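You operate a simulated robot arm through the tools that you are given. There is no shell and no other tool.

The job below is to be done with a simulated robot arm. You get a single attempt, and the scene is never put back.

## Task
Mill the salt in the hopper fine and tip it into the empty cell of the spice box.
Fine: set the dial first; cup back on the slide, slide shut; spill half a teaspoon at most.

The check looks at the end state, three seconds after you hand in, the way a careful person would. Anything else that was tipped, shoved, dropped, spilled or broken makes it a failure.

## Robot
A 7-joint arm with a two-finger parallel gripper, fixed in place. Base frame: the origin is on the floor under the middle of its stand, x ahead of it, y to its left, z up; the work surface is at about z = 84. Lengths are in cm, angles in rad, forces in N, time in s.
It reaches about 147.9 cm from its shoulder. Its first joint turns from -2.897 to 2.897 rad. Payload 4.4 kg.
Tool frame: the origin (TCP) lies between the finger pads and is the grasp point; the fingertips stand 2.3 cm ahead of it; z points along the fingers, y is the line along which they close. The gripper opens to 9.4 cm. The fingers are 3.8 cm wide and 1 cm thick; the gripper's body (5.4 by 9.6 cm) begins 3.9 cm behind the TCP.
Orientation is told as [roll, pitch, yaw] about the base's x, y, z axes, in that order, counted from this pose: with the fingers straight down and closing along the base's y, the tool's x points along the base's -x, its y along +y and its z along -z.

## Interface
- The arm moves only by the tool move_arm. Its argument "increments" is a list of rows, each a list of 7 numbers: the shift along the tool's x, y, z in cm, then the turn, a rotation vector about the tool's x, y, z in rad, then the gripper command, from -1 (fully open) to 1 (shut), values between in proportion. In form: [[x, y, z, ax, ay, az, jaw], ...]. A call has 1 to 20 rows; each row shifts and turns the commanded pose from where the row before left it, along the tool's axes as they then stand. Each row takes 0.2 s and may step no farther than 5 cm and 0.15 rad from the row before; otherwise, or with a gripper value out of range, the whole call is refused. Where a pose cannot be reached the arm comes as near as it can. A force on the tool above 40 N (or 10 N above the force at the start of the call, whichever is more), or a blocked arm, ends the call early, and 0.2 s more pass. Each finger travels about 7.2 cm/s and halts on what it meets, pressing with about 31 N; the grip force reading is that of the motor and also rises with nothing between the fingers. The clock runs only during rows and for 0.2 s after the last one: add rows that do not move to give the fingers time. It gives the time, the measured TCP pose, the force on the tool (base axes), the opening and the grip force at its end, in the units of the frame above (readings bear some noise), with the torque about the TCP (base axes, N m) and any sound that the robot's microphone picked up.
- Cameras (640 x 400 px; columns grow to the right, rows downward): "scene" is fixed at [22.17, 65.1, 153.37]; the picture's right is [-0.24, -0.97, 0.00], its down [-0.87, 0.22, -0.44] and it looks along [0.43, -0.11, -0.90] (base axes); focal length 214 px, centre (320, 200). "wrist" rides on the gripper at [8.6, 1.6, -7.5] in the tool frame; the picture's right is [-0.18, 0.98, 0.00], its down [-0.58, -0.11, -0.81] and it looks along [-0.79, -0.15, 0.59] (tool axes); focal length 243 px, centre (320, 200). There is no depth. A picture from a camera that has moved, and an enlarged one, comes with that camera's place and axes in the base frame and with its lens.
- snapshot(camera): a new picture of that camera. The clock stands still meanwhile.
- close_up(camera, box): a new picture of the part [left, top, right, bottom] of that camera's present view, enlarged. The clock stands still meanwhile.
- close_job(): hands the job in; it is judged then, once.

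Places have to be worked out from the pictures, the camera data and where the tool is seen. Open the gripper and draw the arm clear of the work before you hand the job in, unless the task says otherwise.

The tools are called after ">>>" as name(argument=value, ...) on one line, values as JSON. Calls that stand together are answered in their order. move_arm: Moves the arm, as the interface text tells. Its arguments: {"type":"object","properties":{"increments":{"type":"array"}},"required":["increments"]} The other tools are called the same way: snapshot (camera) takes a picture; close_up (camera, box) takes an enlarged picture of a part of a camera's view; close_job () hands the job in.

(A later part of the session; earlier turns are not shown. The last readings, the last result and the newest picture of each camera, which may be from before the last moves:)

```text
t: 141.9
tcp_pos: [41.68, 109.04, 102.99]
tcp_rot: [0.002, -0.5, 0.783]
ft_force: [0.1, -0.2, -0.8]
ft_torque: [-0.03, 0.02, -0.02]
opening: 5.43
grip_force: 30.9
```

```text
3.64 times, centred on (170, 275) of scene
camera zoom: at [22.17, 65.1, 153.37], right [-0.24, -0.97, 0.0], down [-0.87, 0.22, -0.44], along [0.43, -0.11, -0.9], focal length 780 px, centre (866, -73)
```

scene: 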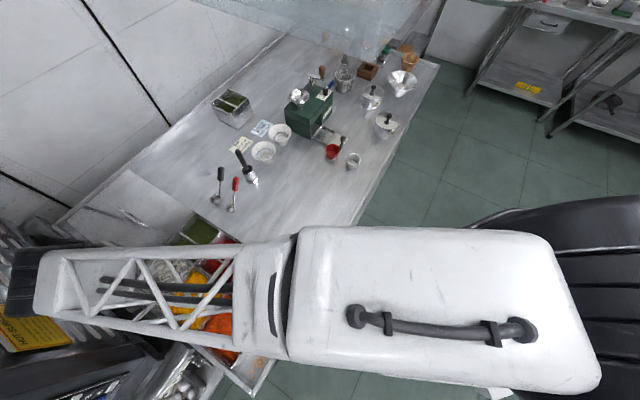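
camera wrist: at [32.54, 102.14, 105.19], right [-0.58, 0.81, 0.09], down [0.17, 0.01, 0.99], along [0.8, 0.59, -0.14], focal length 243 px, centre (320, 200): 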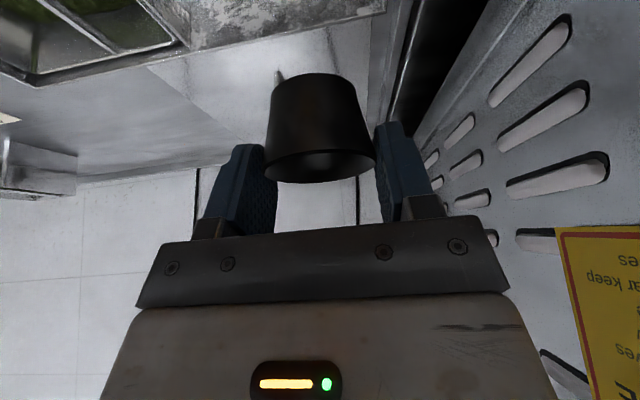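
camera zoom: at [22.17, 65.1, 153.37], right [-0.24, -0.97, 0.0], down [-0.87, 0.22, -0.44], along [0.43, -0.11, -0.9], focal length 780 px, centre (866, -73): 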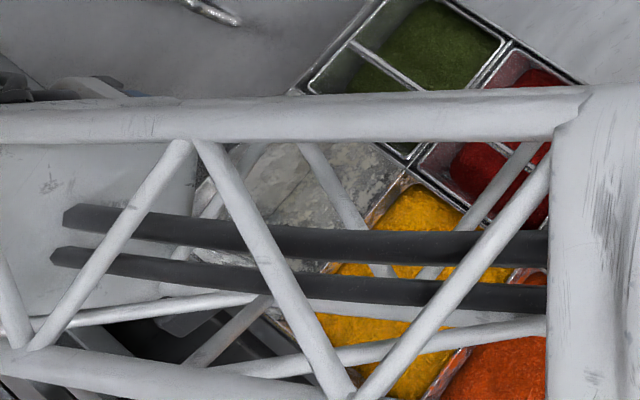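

Important: triangulating the cell rim from both views shows the box rim is at z≈92.5 (box stands on the counter), so the cell is actually centred at s≈102.4, w≈−45.8 → (40.0, 104.8), side ≈12 cm. I move the cup back over its true centre and rise to z≈106.5.

>>> move_arm(increments=[[0.5, -0.3, -0.95, 0, 0, 0, 1], [1.02, -0.6, -1.88, 0, 0, 0, 1], [1.02, -0.6, -1.88, 0, 0, 0, 1], [0.5, -0.3, -0.95, 0, 0, 0, 1], [0, 0, 0, 0, 0, 0, 1]])

>>> close_up(camera="wrist", box=[0, 0, 640, 2])

>>> snapshot(camera="wrist")

```text
t: 143.1
tcp_pos: [38.97, 103.88, 106.55]
tcp_rot: [0.001, -0.5, 0.783]
ft_force: [-0.1, -0.2, -0.3]
ft_torque: [-0.03, -0.01, -0.01]
opening: 5.42
grip_force: 30.7
```

```text
1.00 times, centred on (320, 1) of wrist (not enlarged: the box is as wide or as high as the picture)
camera zoom: at [29.82, 97.06, 108.76], right [-0.58, 0.81, 0.09], down [0.17, 0.01, 0.99], along [0.8, 0.59, -0.14], focal length 243 px, centre (320, 399)
```

zoom: 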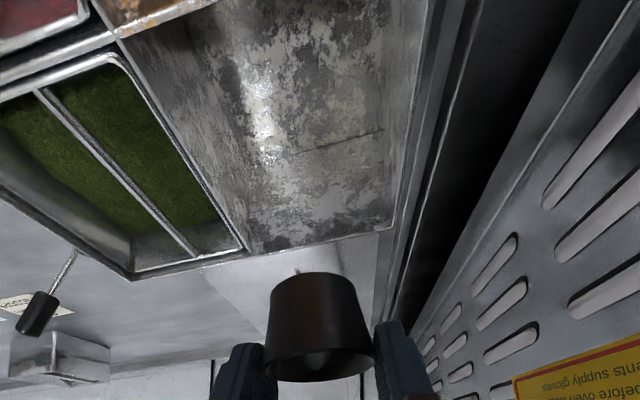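

```text
taken
camera wrist: at [29.82, 97.06, 108.76], right [-0.58, 0.81, 0.09], down [0.17, 0.01, 0.99], along [0.8, 0.59, -0.14], focal length 243 px, centre (320, 200)
```

wrist: 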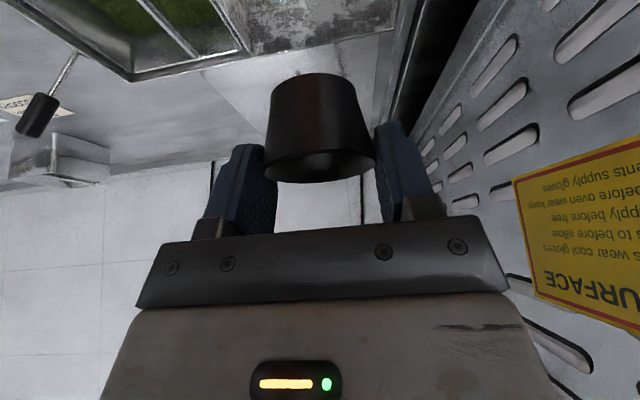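

The far rim corners confirm the cell position. I shift 1.3 cm forward (so every spill point stays inside the cell) and roll the cup over (az −, camera away from the oven), first half.

>>> move_arm(increments=[[-0.57, 0, 0.31, 0, 0, 0, 1], [-0.57, 0, 0.31, 0, 0, 0, 1], [0, 0, 0, 0, 0, -0.08, 1], [0, 0, 0, 0, 0, -0.15, 1], [0, 0, 0, 0, 0, -0.15, 1], [0, 0, 0, 0, 0, -0.15, 1], [0, 0, 0, 0, 0, -0.15, 1], [0, 0, 0, 0, 0, -0.15, 1], [0, 0, 0, 0, 0, -0.15, 1], [0, 0, 0, 0, 0, -0.15, 1], [0, 0, 0, 0, 0, -0.15, 1], [0, 0, 0, 0, 0, -0.15, 1], [0, 0, 0, 0, 0, -0.15, 1], [0, 0, 0, 0, 0, 0, 1]])

>>> snapshot(camera="wrist")

>>> snapshot(camera="scene")

```text
t: 146.1
tcp_pos: [40.01, 104.86, 106.47]
tcp_rot: [-0.497, 0.002, 2.366]
ft_force: [0.2, -0.2, 0.4]
ft_torque: [-0.05, 0.0, -0.02]
opening: 5.43
grip_force: 31.6
```

```text
taken
camera wrist: at [42.51, 95.17, 112.16], right [-0.74, -0.49, -0.47], down [-0.62, 0.2, 0.76], along [-0.27, 0.85, -0.45], focal length 243 px, centre (320, 200)
```

wrist: 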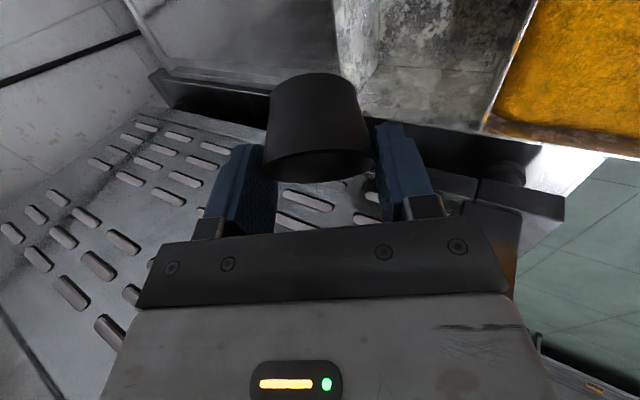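

```text
taken
```

scene: 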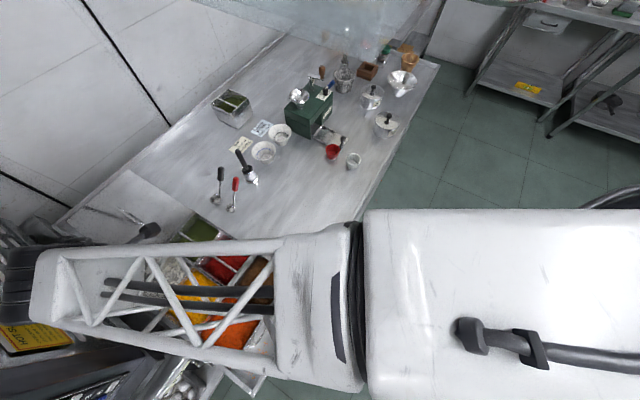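

The cup holds firmly in the grip, no spill seen. I continue the roll by another 1.5 rad.

>>> move_arm(increments=[[0, 0, 0, 0, 0, -0.1, 1], [0, 0, 0, 0, 0, -0.14, 1], [0, 0, 0, 0, 0, -0.14, 1], [0, 0, 0, 0, 0, -0.14, 1], [0, 0, 0, 0, 0, -0.14, 1], [0, 0, 0, 0, 0, -0.14, 1], [0, 0, 0, 0, 0, -0.14, 1], [0, 0, 0, 0, 0, -0.14, 1], [0, 0, 0, 0, 0, -0.14, 1], [0, 0, 0, 0, 0, -0.14, 1], [0, 0, 0, 0, 0, -0.12, 1], [0, 0, 0, 0, 0, 0, 1]])

>>> snapshot(camera="wrist")

>>> snapshot(camera="scene")

```text
t: 148.7
tcp_pos: [39.96, 104.88, 106.61]
tcp_rot: [-0.047, 0.496, -2.45]
ft_force: [0.3, 0.0, -1.0]
ft_torque: [0.01, 0.02, 0.0]
opening: 5.42
grip_force: 31.0
```

```text
taken
camera wrist: at [44.28, 105.88, 117.04], right [0.52, -0.85, -0.13], down [-0.74, -0.52, 0.43], along [-0.43, -0.13, -0.89], focal length 243 px, centre (320, 200)
```

wrist: 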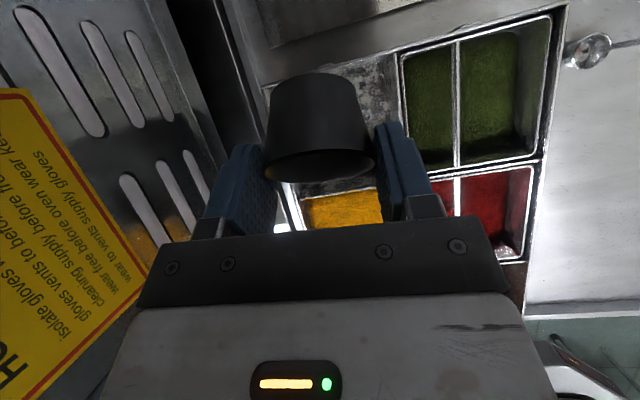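

```text
taken
```

scene: 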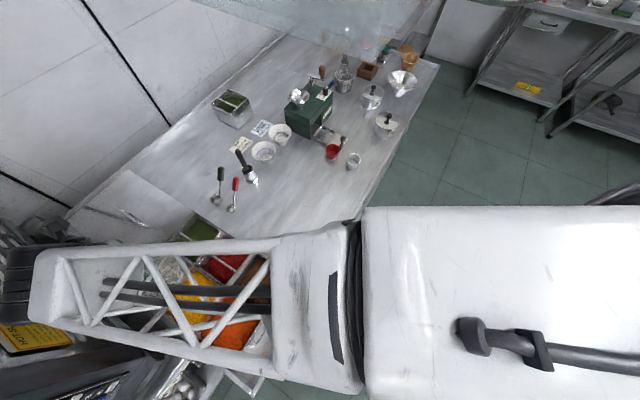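

Inverted roll done, cup steady over the cell. Now I pitch the hand (ay +) in stages to tip the mouth downward; first 0.7 rad.

>>> move_arm(increments=[[0, 0, 0, 0, 0.1, 0, 1], [0, 0, 0, 0, 0.12, 0, 1], [0, 0, 0, 0, 0.12, 0, 1], [0, 0, 0, 0, 0.12, 0, 1], [0, 0, 0, 0, 0.12, 0, 1], [0, 0, 0, 0, 0.12, 0, 1], [0, 0, 0, 0, 0, 0, 1]])

>>> snapshot(camera="wrist")

>>> close_up(camera="scene", box=[60, 200, 260, 340])

```text
t: 150.3
tcp_pos: [39.88, 104.84, 106.5]
tcp_rot: [-0.114, 1.2, -2.537]
ft_force: [0.3, 0.4, -0.8]
ft_torque: [0.02, -0.02, 0.02]
opening: 5.43
grip_force: 30.9
```

```text
taken
camera wrist: at [38.33, 100.73, 117.08], right [0.59, -0.78, -0.21], down [-0.81, -0.54, -0.24], along [0.08, 0.31, -0.95], focal length 243 px, centre (320, 200)
```

wrist: 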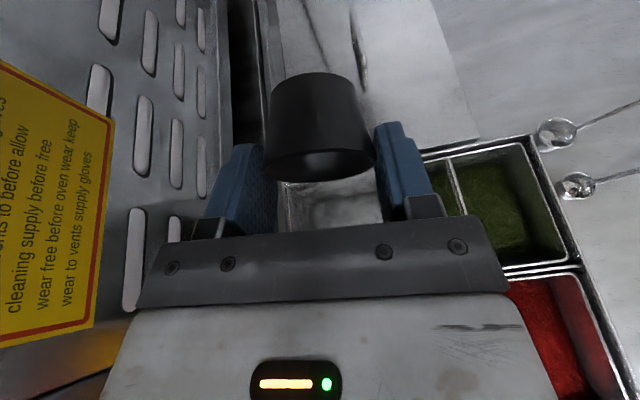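

```text
2.86 times, centred on (160, 270) of scene
camera zoom: at [22.17, 65.1, 153.37], right [-0.24, -0.97, 0.0], down [-0.87, 0.22, -0.44], along [0.43, -0.11, -0.9], focal length 613 px, centre (777, 0)
```

zoom: 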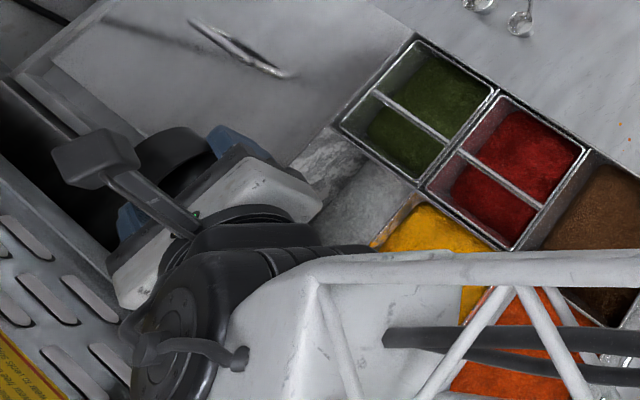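

Mouth is about horizontal now. I continue tipping by ~0.55 rad and hold for a moment.

>>> move_arm(increments=[[0, 0, 0, 0, 0.08, 0, 1], [0, 0, 0, 0, 0.08, 0, 1], [0, 0, 0, 0, 0.08, 0, 1], [0, 0, 0, 0, 0.08, 0, 1], [0, 0, 0, 0, 0.08, 0, 1], [0, 0, 0, 0, 0.08, 0, 1], [0, 0, 0, 0, 0.07, 0, 1], [0, 0, 0, 0, 0, 0, 1], [0, 0, 0, 0, 0, 0, 1], [0, 0, 0, 0, 0, 0, 1], [0, 0, 0, 0, 0, 0, 1]])

>>> snapshot(camera="wrist")

>>> close_up(camera="scene", box=[60, 200, 260, 340])

```text
t: 152.7
tcp_pos: [40.09, 104.92, 106.49]
tcp_rot: [-2.91, 1.388, 0.938]
ft_force: [0.0, -0.2, -0.4]
ft_torque: [0.03, 0.04, 0.0]
opening: 5.46
grip_force: 30.6
```

```text
taken
camera wrist: at [34.42, 97.57, 113.52], right [0.66, -0.72, -0.22], down [-0.61, -0.35, -0.71], along [0.43, 0.61, -0.67], focal length 243 px, centre (320, 200)
```

wrist: 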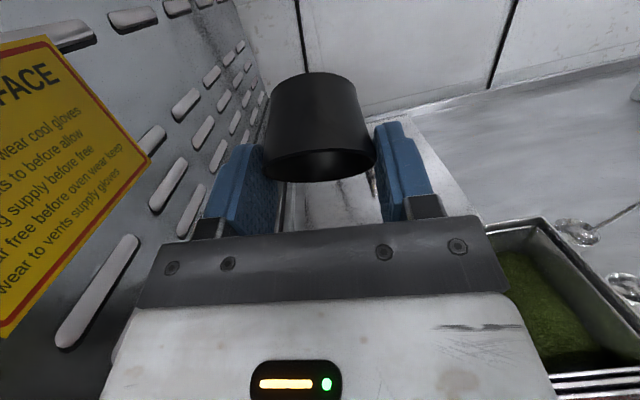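

```text
2.86 times, centred on (160, 270) of scene
camera zoom: at [22.17, 65.1, 153.37], right [-0.24, -0.97, 0.0], down [-0.87, 0.22, -0.44], along [0.43, -0.11, -0.9], focal length 613 px, centre (777, 0)
```

zoom: 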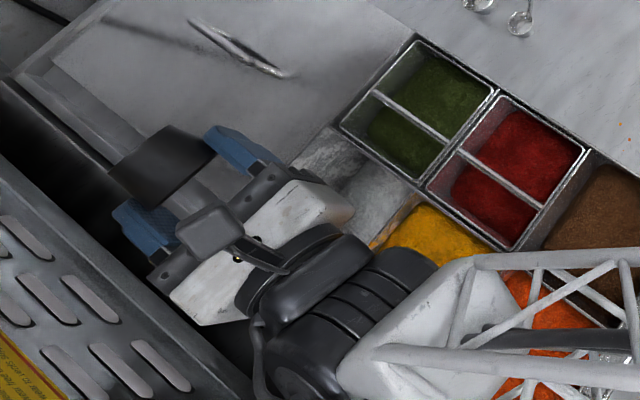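

>>> close_up(camera="wrist", box=[250, 60, 400, 230])

>>> close_up(camera="scene", box=[90, 220, 200, 310])

```text
2.35 times, centred on (325, 145) of wrist
camera zoom: at [34.42, 97.57, 113.52], right [0.66, -0.72, -0.22], down [-0.61, -0.35, -0.71], along [0.43, 0.61, -0.67], focal length 571 px, centre (308, 329)
```

zoom: 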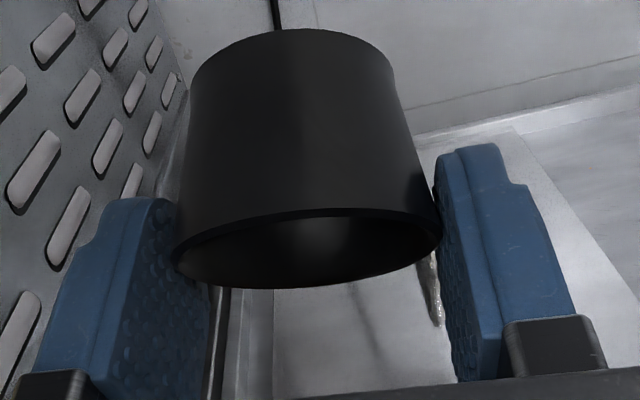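

```text
4.44 times, centred on (145, 265) of scene
camera zoom: at [22.17, 65.1, 153.37], right [-0.24, -0.97, 0.0], down [-0.87, 0.22, -0.44], along [0.43, -0.11, -0.9], focal length 953 px, centre (1098, -89)
```

zoom: 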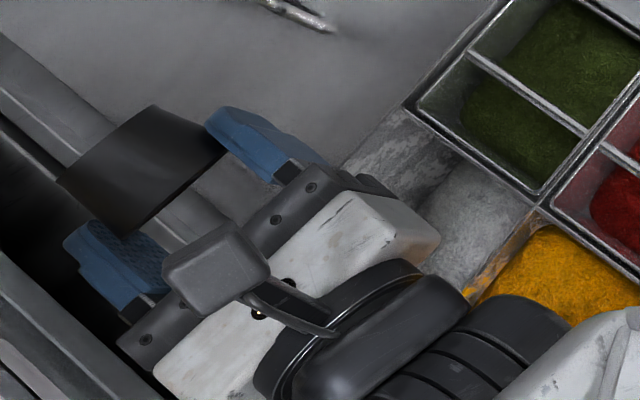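

I can see a lighter smooth heap appearing in the cell. To empty the cup fully, I rise 3 cm and tip another 0.28 rad, then give a couple of small shakes.

>>> move_arm(increments=[[1.48, 0, 0.26, 0, 0, 0, 1], [1.48, 0, 0.26, 0, 0, 0, 1], [0, 0, 0, 0, 0.07, 0, 1], [0, 0, 0, 0, 0.07, 0, 1], [0, 0, 0, 0, 0.07, 0, 1], [0, 0, 0, 0, 0.07, 0, 1], [0.4, 0, 0, 0, 0, 0, 1], [-0.4, 0, 0, 0, 0, 0, 1], [0.4, 0, 0, 0, 0, 0, 1], [-0.4, 0, 0, 0, 0, 0, 1], [0, 0, 0, 0, 0, 0, 1], [0, 0, 0, 0, 0, 0, 1], [0, 0, 0, 0, 0, 0, 1]])

>>> close_up(camera="wrist", box=[250, 60, 400, 230])

>>> close_up(camera="scene", box=[90, 220, 200, 310])

```text
t: 155.5
tcp_pos: [39.9, 104.77, 109.55]
tcp_rot: [-3.048, 1.111, 0.796]
ft_force: [-0.1, -0.1, -0.8]
ft_torque: [0.0, 0.01, -0.01]
opening: 5.46
grip_force: 31.1
```

```text
2.35 times, centred on (325, 145) of wrist
camera zoom: at [33.12, 96.48, 113.77], right [0.7, -0.69, -0.21], down [-0.45, -0.19, -0.87], along [0.56, 0.7, -0.44], focal length 571 px, centre (308, 329)
```

zoom: 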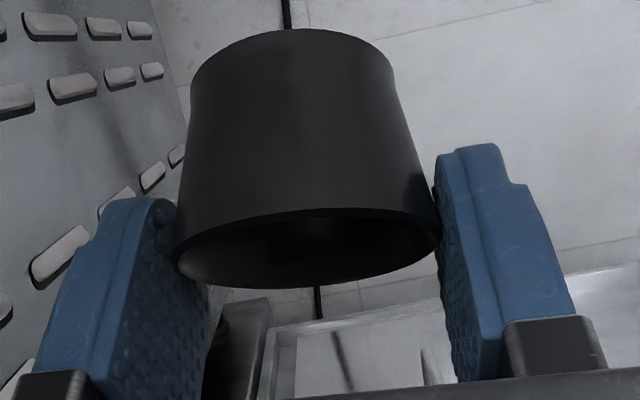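

```text
4.44 times, centred on (145, 265) of scene
camera zoom: at [22.17, 65.1, 153.37], right [-0.24, -0.97, 0.0], down [-0.87, 0.22, -0.44], along [0.43, -0.11, -0.9], focal length 953 px, centre (1098, -89)
```

zoom: 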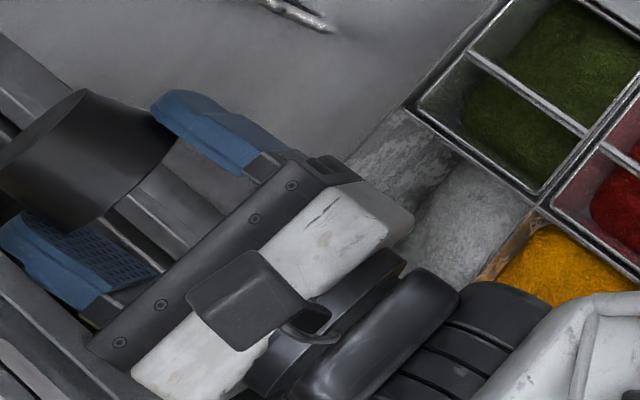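

The cup looks empty inside. I reverse the motion: down 3 cm and pitch back by 1.52 rad.

>>> move_arm(increments=[[-1.35, 0, -0.657, 0, 0, 0, 1], [-1.35, 0, -0.657, 0, 0, 0, 1], [0, 0, 0, 0, -0.14, 0, 1], [0, 0, 0, 0, -0.14, 0, 1], [0, 0, 0, 0, -0.14, 0, 1], [0, 0, 0, 0, -0.14, 0, 1], [0, 0, 0, 0, -0.14, 0, 1], [0, 0, 0, 0, -0.14, 0, 1], [0, 0, 0, 0, -0.14, 0, 1], [0, 0, 0, 0, -0.14, 0, 1], [0, 0, 0, 0, -0.14, 0, 1], [0, 0, 0, 0, -0.14, 0, 1], [0, 0, 0, 0, -0.12, 0, 1], [0, 0, 0, 0, 0, 0, 1]])

>>> snapshot(camera="wrist")

>>> close_up(camera="wrist", box=[0, 0, 640, 2])

```text
t: 158.5
tcp_pos: [39.99, 104.86, 106.57]
tcp_rot: [-0.047, 0.507, -2.451]
ft_force: [0.1, 0.1, 0.3]
ft_torque: [-0.01, 0.01, 0.02]
opening: 5.43
grip_force: 30.7
```

```text
taken
camera wrist: at [44.29, 105.78, 117.04], right [0.52, -0.85, -0.13], down [-0.74, -0.52, 0.43], along [-0.43, -0.12, -0.9], focal length 243 px, centre (320, 200)
```

wrist: 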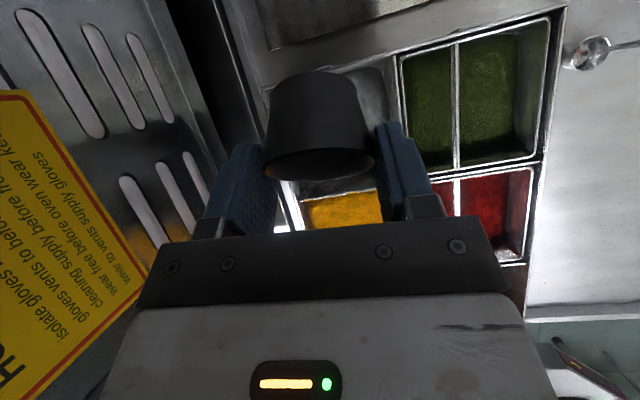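

```text
1.00 times, centred on (320, 1) of wrist (not enlarged: the box is as wide or as high as the picture)
camera zoom: at [44.29, 105.78, 117.04], right [0.52, -0.85, -0.13], down [-0.74, -0.52, 0.43], along [-0.43, -0.12, -0.9], focal length 243 px, centre (320, 399)
```

zoom: 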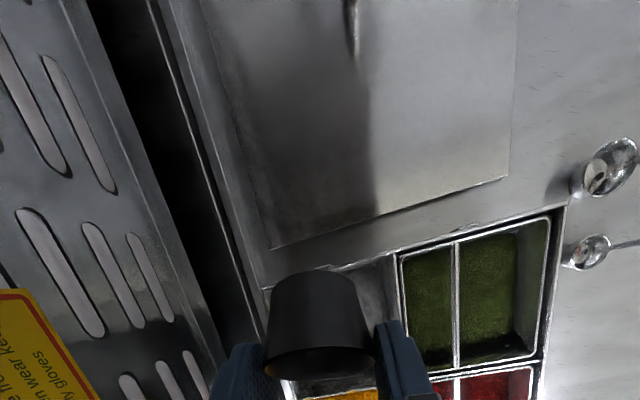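

The cell now shows a smooth heap where the mottled metal was. I roll the hand back upright.

>>> move_arm(increments=[[0, 0, 0, 0, 0, 0.15, 1], [0, 0, 0, 0, 0, 0.15, 1], [0, 0, 0, 0, 0, 0.15, 1], [0, 0, 0, 0, 0, 0.15, 1], [0, 0, 0, 0, 0, 0.15, 1], [0, 0, 0, 0, 0, 0.15, 1], [0, 0, 0, 0, 0, 0.15, 1], [0, 0, 0, 0, 0, 0.15, 1], [0, 0, 0, 0, 0, 0.15, 1], [0, 0, 0, 0, 0, 0.15, 1], [0, 0, 0, 0, 0, 0.15, 1], [0, 0, 0, 0, 0, 0.15, 1], [0, 0, 0, 0, 0, 0.15, 1], [0, 0, 0, 0, 0, 0.15, 1], [0, 0, 0, 0, 0, 0.15, 1], [0, 0, 0, 0, 0, 0.15, 1], [0, 0, 0, 0, 0, 0.15, 1], [0, 0, 0, 0, 0, 0.15, 1], [0, 0, 0, 0, 0, 0.15, 1], [0, 0, 0, 0, 0, 0.15, 1]])

>>> close_up(camera="wrist", box=[0, 0, 640, 2])

>>> snapshot(camera="wrist")

```text
t: 162.7
tcp_pos: [39.93, 104.76, 106.5]
tcp_rot: [-0.031, -0.51, 0.85]
ft_force: [-0.9, 0.6, -1.0]
ft_torque: [0.04, -0.03, -0.01]
opening: 5.44
grip_force: 30.8
```

```text
1.00 times, centred on (320, 1) of wrist (not enlarged: the box is as wide or as high as the picture)
camera zoom: at [31.11, 97.62, 108.59], right [-0.62, 0.78, 0.06], down [0.14, 0.03, 0.99], along [0.77, 0.62, -0.13], focal length 243 px, centre (320, 399)
```

zoom: 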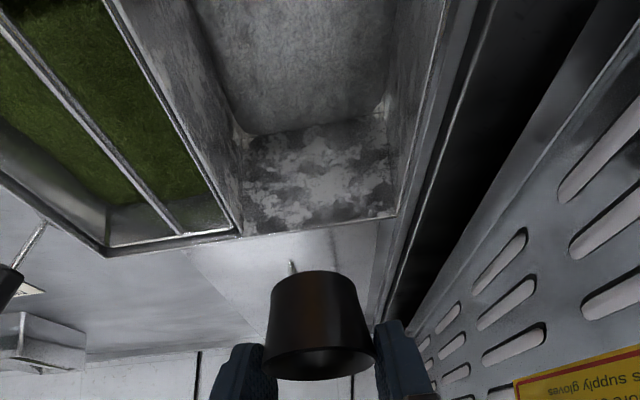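

```text
taken
camera wrist: at [31.11, 97.62, 108.59], right [-0.62, 0.78, 0.06], down [0.14, 0.03, 0.99], along [0.77, 0.62, -0.13], focal length 243 px, centre (320, 200)
```

wrist: 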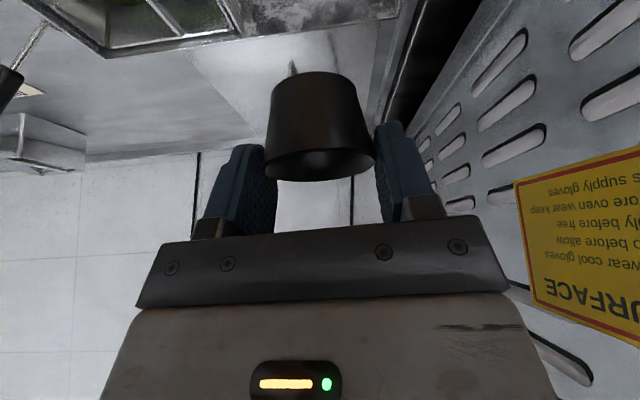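

A layer of salt now covers the cell floor. I finish the last bit of roll and head back toward the mill with the empty cup.

>>> move_arm(increments=[[0, 0, 0, 0, 0, 0.064, 1], [3.19, 0, -1.17, 0, 0, 0, 1], [3.19, 0, -1.17, 0, 0, 0, 1], [3.19, 0, -1.17, 0, 0, 0, 1], [3.19, 0, -1.17, 0, 0, 0, 1], [3.19, 0, -1.17, 0, 0, 0, 1], [3.19, 0, -1.17, 0, 0, 0, 1], [3.19, 0, -1.17, 0, 0, 0, 1], [0, -3, 0, 0, 0, 0, 1], [0, -4.7, 0, 0, 0, 0, 1], [0, -4.7, 0, 0, 0, 0, 1], [0, -4.7, 0, 0, 0, 0, 1], [0, -4.7, 0, 0, 0, 0, 1], [0, -4.7, 0, 0, 0, 0, 1], [0, -4.7, 0, 0, 0, 0, 1], [0, -3, 0, 0, 0, 0, 1], [0, 0, 0, 0, 0, 0, 1]])

>>> snapshot(camera="scene")

>>> close_up(camera="scene", box=[120, 225, 210, 315])

```text
t: 166.3
tcp_pos: [47.34, 64.07, 102.77]
tcp_rot: [0.004, -0.511, 0.78]
ft_force: [0.3, 0.0, -1.0]
ft_torque: [0.05, -0.02, 0.0]
opening: 5.43
grip_force: 30.4
```

```text
taken
```

scene: 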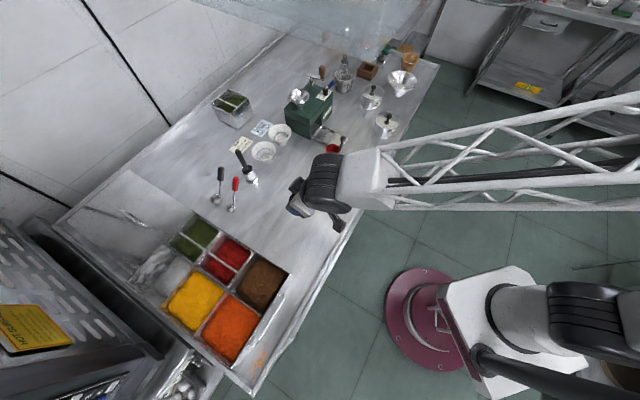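

```text
4.44 times, centred on (165, 270) of scene
camera zoom: at [22.17, 65.1, 153.37], right [-0.24, -0.97, 0.0], down [-0.87, 0.22, -0.44], along [0.43, -0.11, -0.9], focal length 953 px, centre (1009, -111)
```

zoom: 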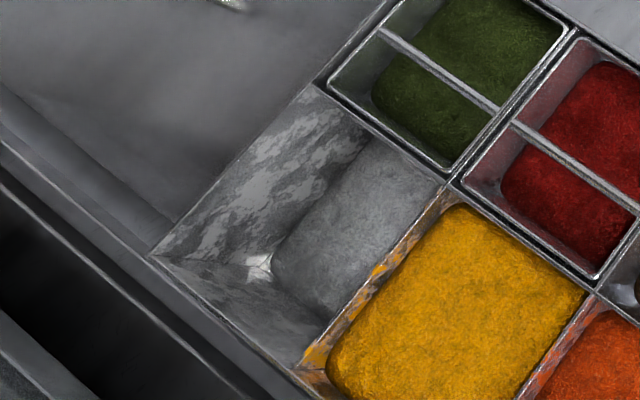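

Salt is nicely in the formerly empty cell, with nothing spilled around it. I continue back to the mill with the cup.

>>> move_arm(increments=[[0, -3, 0, 0, 0.011, 0, 1], [0, -4.6, 0, 0, 0, 0, 1], [0, -4.6, 0, 0, 0, 0, 1], [0, -4.6, 0, 0, 0, 0, 1], [0, -4.6, 0, 0, 0, 0, 1], [0, -4.6, 0, 0, 0, 0, 1], [0, -4.6, 0, 0, 0, 0, 1], [0, -4.0, 0, 0, 0, 0, 1], [0, -2.5, 0, 0, 0, 0, 1], [0, 0, 0, 0, 0, 0, 1]])

>>> snapshot(camera="wrist")

>>> close_up(camera="scene", box=[305, 100, 365, 160])

```text
t: 168.5
tcp_pos: [73.26, 37.49, 102.56]
tcp_rot: [0.003, -0.499, 0.781]
ft_force: [0.2, 0.2, 1.0]
ft_torque: [0.01, 0.04, -0.03]
opening: 5.44
grip_force: 31.3
```

```text
taken
camera wrist: at [64.23, 30.83, 104.84], right [-0.58, 0.81, 0.09], down [0.17, 0.01, 0.99], along [0.8, 0.58, -0.14], focal length 243 px, centre (320, 200)
```

wrist: 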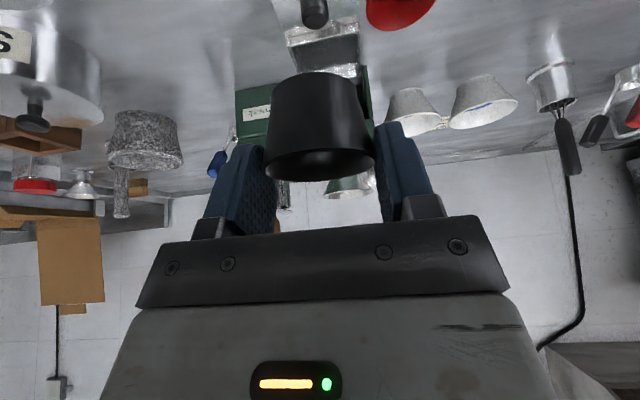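

```text
6.67 times, centred on (335, 130) of scene
camera zoom: at [22.17, 65.1, 153.37], right [-0.24, -0.97, 0.0], down [-0.87, 0.22, -0.44], along [0.43, -0.11, -0.9], focal length 1430 px, centre (220, 667)
```

zoom: 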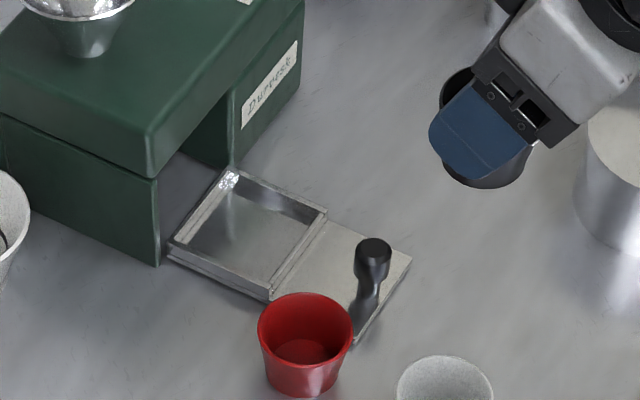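

Slide and tray are unmoved. I bring the cup back above the tray at the pick-up location, 3 cm high.

>>> move_arm(increments=[[-0.7, 0, 1.5, 0, 0, 0, 1], [-1.24, 0, 2.67, 0, 0, 0, 1], [-1.24, 0, 2.67, 0, 0, 0, 1], [-1.24, 0, 2.67, 0, 0, 0, 1], [-1.24, 0, 2.67, 0, 0, 0, 1], [-1.1, 0, 2.4, 0, 0, 0, 1], [-0.67, 0, 1.42, 0, 0, 0, 1], [0, 0, 0, 0, 0, 0, 1]])

>>> close_up(camera="wrist", box=[200, 40, 450, 220])

>>> close_up(camera="scene", box=[305, 100, 355, 155])

```text
t: 170.3
tcp_pos: [83.49, 47.71, 92.35]
tcp_rot: [0.002, -0.5, 0.781]
ft_force: [-0.1, -0.4, 0.1]
ft_torque: [0.0, 0.02, -0.02]
opening: 5.43
grip_force: 30.9
```

```text
2.22 times, centred on (325, 130) of wrist
camera zoom: at [74.43, 40.94, 94.54], right [-0.58, 0.81, 0.09], down [0.17, 0.01, 0.99], along [0.8, 0.58, -0.14], focal length 539 px, centre (309, 356)
```

zoom: 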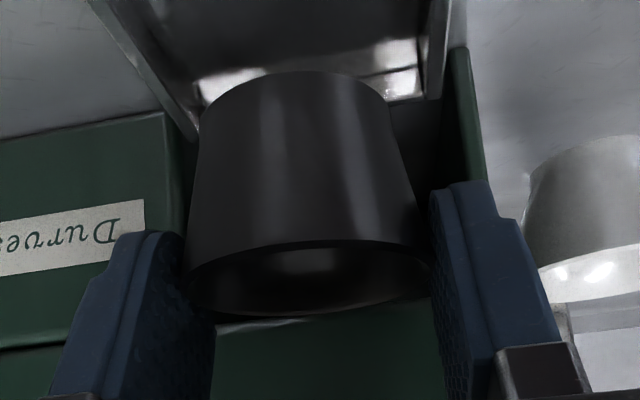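

```text
7.27 times, centred on (330, 128) of scene
camera zoom: at [22.17, 65.1, 153.37], right [-0.24, -0.97, 0.0], down [-0.87, 0.22, -0.44], along [0.43, -0.11, -0.9], focal length 1560 px, centre (247, 727)
```

zoom: 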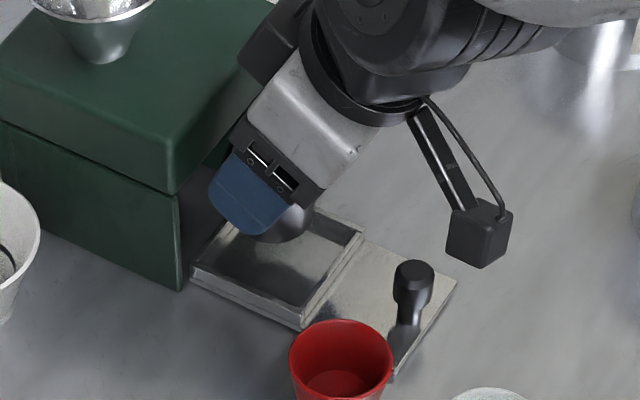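

Only 2 mm forward of the pick spot; I correct while lowering the cup gently into the tray.

>>> move_arm(increments=[[0.55, 0, 0.8, 0, 0, 0, 1], [0.5, 0, 0.8, 0, 0, 0, 1], [0.35, 0, 0.6, 0, 0, 0, 1], [0.2, 0, 0.35, 0, 0, 0, 1], [0.1, 0, 0.17, 0, 0, 0, 1], [0, 0, 0, 0, 0, 0, 1]])

>>> close_up(camera="wrist", box=[200, 40, 450, 220])

>>> close_up(camera="scene", box=[305, 100, 355, 155])

```text
t: 171.7
tcp_pos: [83.39, 47.61, 89.05]
tcp_rot: [0.003, -0.501, 0.78]
ft_force: [-0.3, 1.3, 13.9]
ft_torque: [0.08, -0.22, -0.03]
opening: 5.46
grip_force: 31.1
```

```text
2.22 times, centred on (325, 130) of wrist
camera zoom: at [74.25, 40.84, 91.36], right [-0.58, 0.81, 0.09], down [0.17, 0.01, 0.99], along [0.8, 0.58, -0.14], focal length 539 px, centre (309, 356)
```

zoom: 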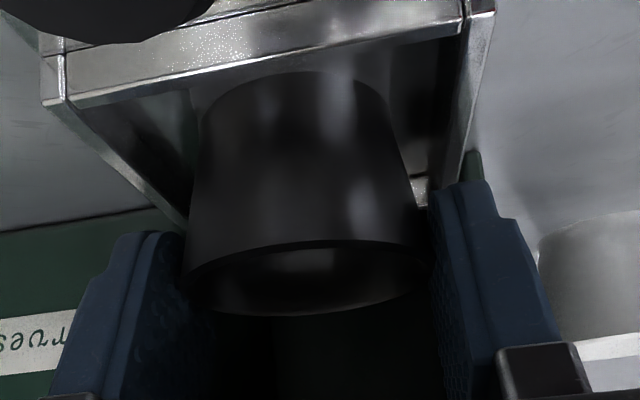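

```text
7.27 times, centred on (330, 128) of scene
camera zoom: at [22.17, 65.1, 153.37], right [-0.24, -0.97, 0.0], down [-0.87, 0.22, -0.44], along [0.43, -0.11, -0.9], focal length 1560 px, centre (247, 727)
```

zoom: 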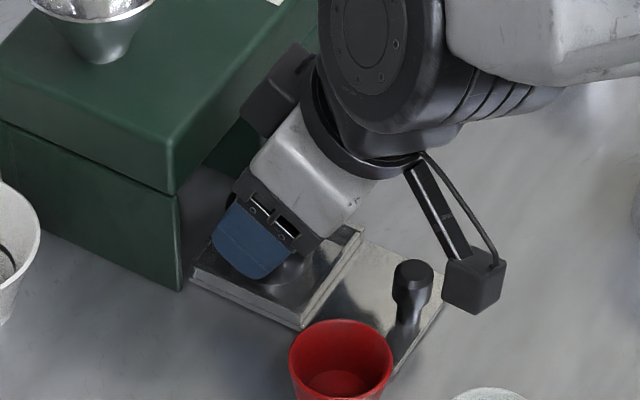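

Contact with the tray floor (≈14 N up). I ease up slightly, open the jaws, and retreat along the finger direction.

>>> move_arm(increments=[[-0.015, 0, -0.03, 0, 0, 0, 1], [0, 0, 0, 0, 0, 0, 0], [0, 0, 0, 0, 0, 0, -0.25], [0, 0, 0, 0, 0, 0, -0.4], [0, 0, 0, 0, 0, 0, -0.6], [0, 0, 0, 0, 0, 0, -0.6], [0, 0, -1, 0, 0, 0, -0.6], [0, 0, -2, 0, 0, 0, -0.6], [0, 0, -3, 0, 0, 0, -0.6], [0, 0, -4, 0, 0, 0, -0.6], [0, 0, 0, 0, 0, 0, -0.6]])

>>> close_up(camera="wrist", box=[200, 0, 450, 160])

>>> close_up(camera="scene", box=[308, 112, 344, 148])

```text
t: 174.1
tcp_pos: [79.66, 43.96, 97.71]
tcp_rot: [0.004, -0.498, 0.781]
ft_force: [-1.1, -0.2, 0.3]
ft_torque: [-0.02, 0.02, -0.04]
opening: 7.53
grip_force: 0.1
```

```text
2.50 times, centred on (325, 80) of wrist
camera zoom: at [70.62, 37.26, 99.94], right [-0.58, 0.81, 0.09], down [0.17, 0.01, 0.99], along [0.8, 0.58, -0.14], focal length 606 px, centre (308, 500)
```

zoom: 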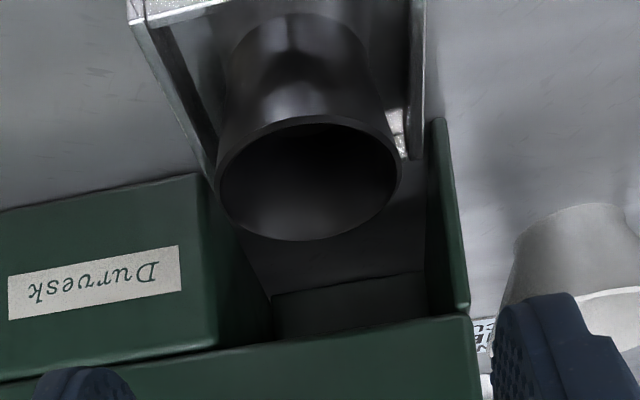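

```text
11.11 times, centred on (326, 130) of scene
camera zoom: at [22.17, 65.1, 153.37], right [-0.24, -0.97, 0.0], down [-0.87, 0.22, -0.44], along [0.43, -0.11, -0.9], focal length 2383 px, centre (253, 978)
```

zoom: 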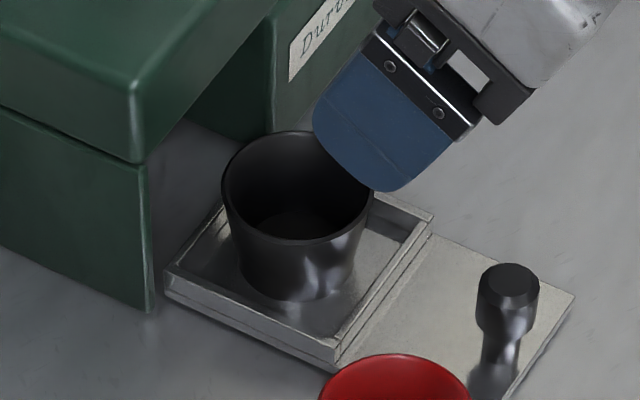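

The empty cup stands upright on the slide tray. Now to the slide knob to push it shut: move back, narrow the jaws, and approach the knob.

>>> move_arm(increments=[[0, 0, -1.5, 0, 0, 0, -0.6], [2.7, 0, 0.3, 0, 0, 0, -0.2], [2.7, 0, 0.3, 0, 0, 0, 0.234], [2.72, 0, 0.3, 0, 0, 0, 0.234], [0, 0, 0, 0, 0, 0, 0.234], [0, 0, 2.5, 0, 0, 0, 0.234], [0, 0, 0, 0, 0, 0, 0.234]])

>>> close_up(camera="wrist", box=[230, 20, 420, 220])

>>> close_up(camera="scene", box=[305, 110, 365, 160])

```text
t: 175.7
tcp_pos: [75.48, 39.84, 92.05]
tcp_rot: [0.004, -0.499, 0.78]
ft_force: [0.1, 0.0, 0.4]
ft_torque: [0.01, -0.01, -0.02]
opening: 3.59
grip_force: 0.0
```

```text
2.00 times, centred on (325, 120) of wrist
camera zoom: at [66.4, 33.01, 94.28], right [-0.58, 0.81, 0.09], down [0.17, 0.01, 0.99], along [0.8, 0.58, -0.14], focal length 485 px, centre (310, 360)
```

zoom: 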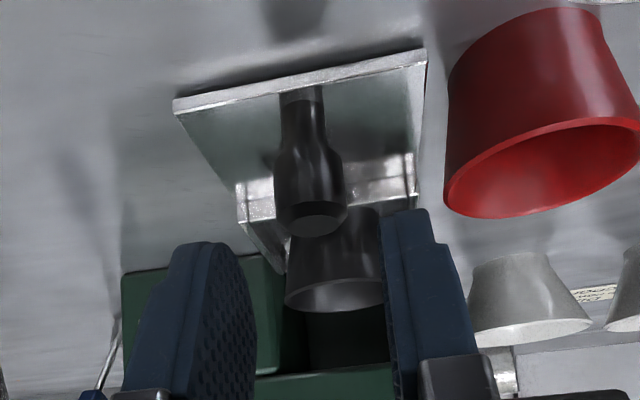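

```text
8.00 times, centred on (335, 135) of scene
camera zoom: at [22.17, 65.1, 153.37], right [-0.24, -0.97, 0.0], down [-0.87, 0.22, -0.44], along [0.43, -0.11, -0.9], focal length 1716 px, centre (200, 720)
```

zoom: 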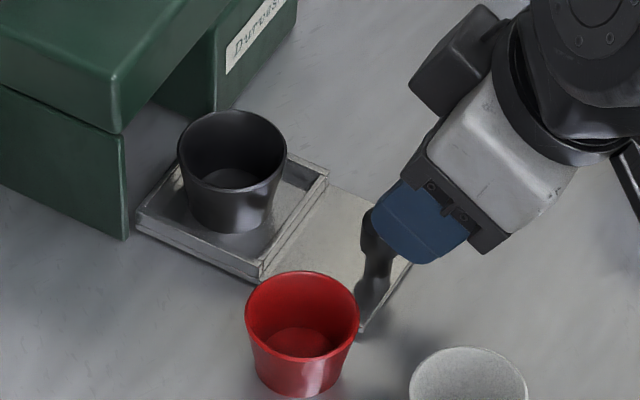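

>>> move_arm(increments=[[0.13, -0.04, 1.7, 0, 0, 0, 0.234], [0.13, 0, 1.63, 0, 0, 0, 0.234], [0, 0, 0, 0, 0, 0, 0.234], [0, 0, 0, 0, 0, 0, 0.5], [0, 0, 0, 0, 0, 0, 0.8], [0, 0, 0, 0, 0, 0, 1], [0, 0, 0, 0, 0, 0, 1]])

>>> close_up(camera="scene", box=[305, 110, 365, 160])

```text
t: 177.3
tcp_pos: [76.46, 40.85, 88.99]
tcp_rot: [0.003, -0.5, 0.782]
ft_force: [4.5, -0.6, -2.3]
ft_torque: [-0.19, -0.18, -0.03]
opening: 2.12
grip_force: 45.4
```

```text
8.00 times, centred on (335, 135) of scene
camera zoom: at [22.17, 65.1, 153.37], right [-0.24, -0.97, 0.0], down [-0.87, 0.22, -0.44], along [0.43, -0.11, -0.9], focal length 1716 px, centre (200, 720)
```

zoom: 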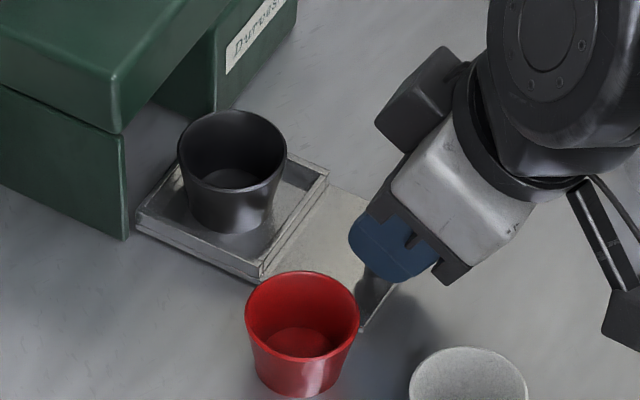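

Knob gripped with low forces. I push the slide in slowly, 5 cm first.

>>> move_arm(increments=[[-0.22, 0, 0.12, 0, 0, 0, 1], [-0.439, 0, 0.24, 0, 0, 0, 1], [-0.439, 0, 0.24, 0, 0, 0, 1], [-0.439, 0, 0.24, 0, 0, 0, 1], [-0.439, 0, 0.24, 0, 0, 0, 1], [-0.439, 0, 0.24, 0, 0, 0, 1], [-0.439, 0, 0.24, 0, 0, 0, 1], [-0.439, 0, 0.24, 0, 0, 0, 1], [-0.439, 0, 0.24, 0, 0, 0, 1], [-0.439, 0, 0.24, 0, 0, 0, 1], [0, 0, 0, 0, 0, 0, 1]])

>>> close_up(camera="scene", box=[300, 100, 360, 155])

```text
t: 179.7
tcp_pos: [79.93, 44.12, 89.09]
tcp_rot: [0.003, -0.499, 0.78]
ft_force: [-8.6, 9.8, 11.3]
ft_torque: [0.03, 0.02, 0.16]
opening: 2.1
grip_force: 45.0
```

```text
7.27 times, centred on (330, 128) of scene
camera zoom: at [22.17, 65.1, 153.37], right [-0.24, -0.97, 0.0], down [-0.87, 0.22, -0.44], along [0.43, -0.11, -0.9], focal length 1560 px, centre (247, 727)
```

zoom: 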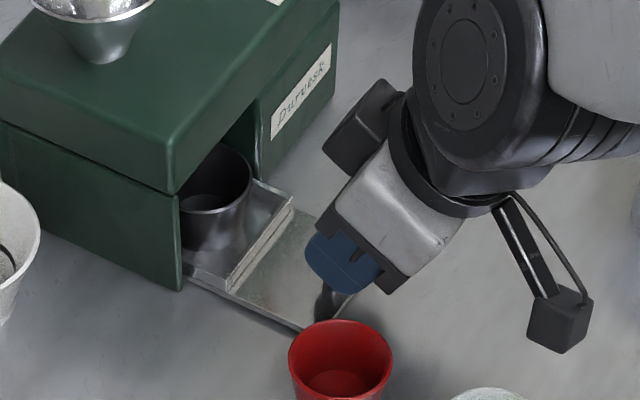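

>>> move_arm(increments=[[-0.03, 0.03, -0.03, 0, 0, 0, 1], [-0.439, 0, 0.24, 0, 0, 0, 1], [-0.439, 0, 0.24, 0, 0, 0, 1], [-0.439, 0, 0.24, 0, 0, 0, 1], [-0.439, 0, 0.24, 0, 0, 0, 1], [-0.439, 0, 0.24, 0, 0, 0, 1], [-0.439, 0, 0.24, 0, 0, 0, 1], [-0.439, 0, 0.24, 0, 0, 0, 1], [-0.439, 0, 0.24, 0, 0, 0, 1], [0, 0, 0, 0, 0, 0, 1]])

>>> close_up(camera="scene", box=[300, 100, 360, 155])

```text
t: 181.9
tcp_pos: [82.68, 46.91, 89.08]
tcp_rot: [0.002, -0.498, 0.778]
ft_force: [-1.2, 0.8, -1.5]
ft_torque: [-0.42, 0.19, -0.03]
opening: 2.17
grip_force: 44.5
```

```text
7.27 times, centred on (330, 128) of scene
camera zoom: at [22.17, 65.1, 153.37], right [-0.24, -0.97, 0.0], down [-0.87, 0.22, -0.44], along [0.43, -0.11, -0.9], focal length 1560 px, centre (247, 727)
```

zoom: 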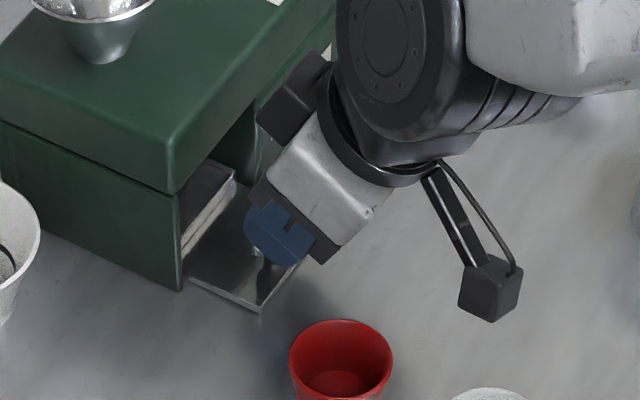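

~8.7 cm in; about 1.9 cm to go. I push on in smaller steps until it meets the stop.

>>> move_arm(increments=[[-0.3, 0, 0.164, 0, 0, 0, 1], [-0.3, 0, 0.164, 0, 0, 0, 1], [-0.3, 0, 0.164, 0, 0, 0, 1], [-0.3, 0, 0.164, 0, 0, 0, 1], [-0.2, 0, 0.109, 0, 0, 0, 1], [-0.1, 0, 0.055, 0, 0, 0, 1], [0, 0, 0, 0, 0, 0, 1]])

>>> close_up(camera="scene", box=[300, 100, 360, 155])

```text
t: 183.5
tcp_pos: [83.91, 48.23, 89.1]
tcp_rot: [0.004, -0.5, 0.781]
ft_force: [-6.4, 6.2, -9.5]
ft_torque: [-0.23, 0.08, 0.11]
opening: 2.14
grip_force: 44.4
```

```text
7.27 times, centred on (330, 128) of scene
camera zoom: at [22.17, 65.1, 153.37], right [-0.24, -0.97, 0.0], down [-0.87, 0.22, -0.44], along [0.43, -0.11, -0.9], focal length 1560 px, centre (247, 727)
```

zoom: 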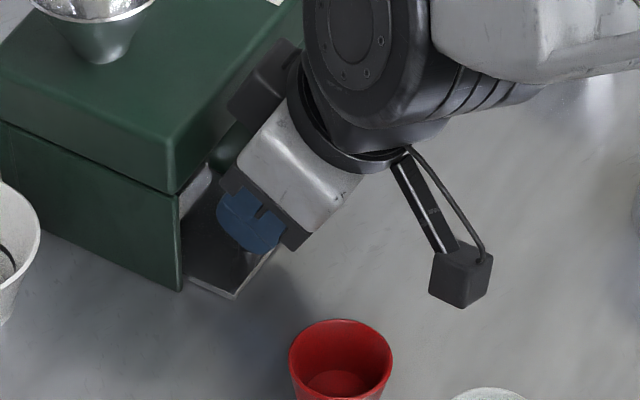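

No stop force yet; I creep forward in 1 mm steps.

>>> move_arm(increments=[[-0.088, 0.015, 0.048, 0, 0, 0, 1], [-0.088, 0, 0.048, 0, 0, 0, 1], [0, 0, 0, 0, 0, 0, 1]])

```text
t: 184.4
tcp_pos: [83.9, 48.27, 89.02]
tcp_rot: [0.003, -0.499, 0.781]
ft_force: [-14.6, -5.6, 7.1]
ft_torque: [-0.37, 0.2, 0.11]
opening: 2.1
grip_force: 45.2
stopped in row 3: the force on the tool passed its limit at 40 N (the readings are from after the stop); the commanded pose is now the measured one
```

The slide met its stop (back-force, TCP s=93.46 equals the initial grip position 93.48). I release the knob and retreat, then compare with the initial picture.

>>> move_arm(increments=[[0.02, 0, 0, 0, 0, 0, 0.7], [0, 0, 0, 0, 0, 0, 0.4], [0, 0, 0, 0, 0, 0, 0.234], [0, 0, 0, 0, 0, 0, 0.234], [0, 0, -1, 0, 0, 0, 0.234], [0, 0, -2, 0, 0, 0, 0.234], [0, 0, -4, 0, 0, 0, 0.234], [0, 0, -4.5, 0, 0, 0, 0.234], [0, 0, -4.5, 0, 0, 0, 0.234], [0, 0, 0, 0, 0, 0, 0.234]])

>>> close_up(camera="scene", box=[310, 95, 335, 150])

>>> close_up(camera="wrist", box=[230, 0, 420, 150])

```text
t: 186.6
tcp_pos: [78.61, 42.77, 103.05]
tcp_rot: [0.005, -0.497, 0.78]
ft_force: [-0.2, -0.2, -0.6]
ft_torque: [0.01, 0.0, 0.02]
opening: 3.59
grip_force: 0.1
```

```text
7.27 times, centred on (322, 122) of scene
camera zoom: at [22.17, 65.1, 153.37], right [-0.24, -0.97, 0.0], down [-0.87, 0.22, -0.44], along [0.43, -0.11, -0.9], focal length 1560 px, centre (302, 764)
```

zoom: 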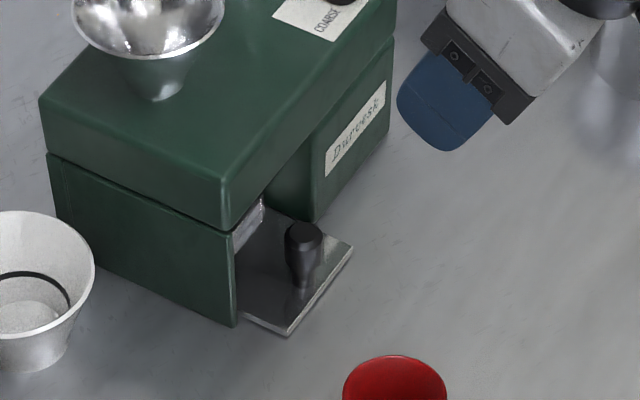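

```text
2.67 times, centred on (325, 75) of wrist
camera zoom: at [69.45, 36.06, 105.32], right [-0.58, 0.81, 0.09], down [0.17, 0.01, 0.99], along [0.8, 0.58, -0.14], focal length 647 px, centre (307, 533)
```

zoom: 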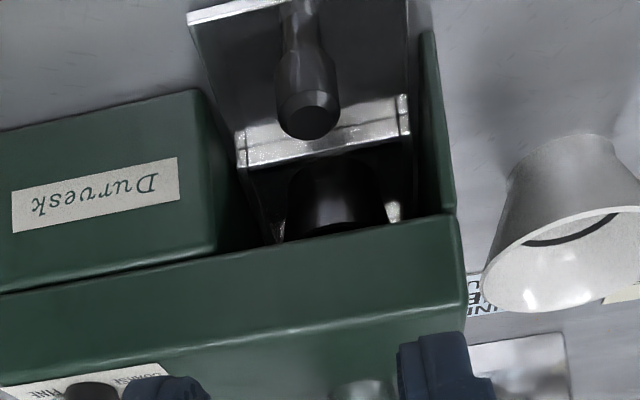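

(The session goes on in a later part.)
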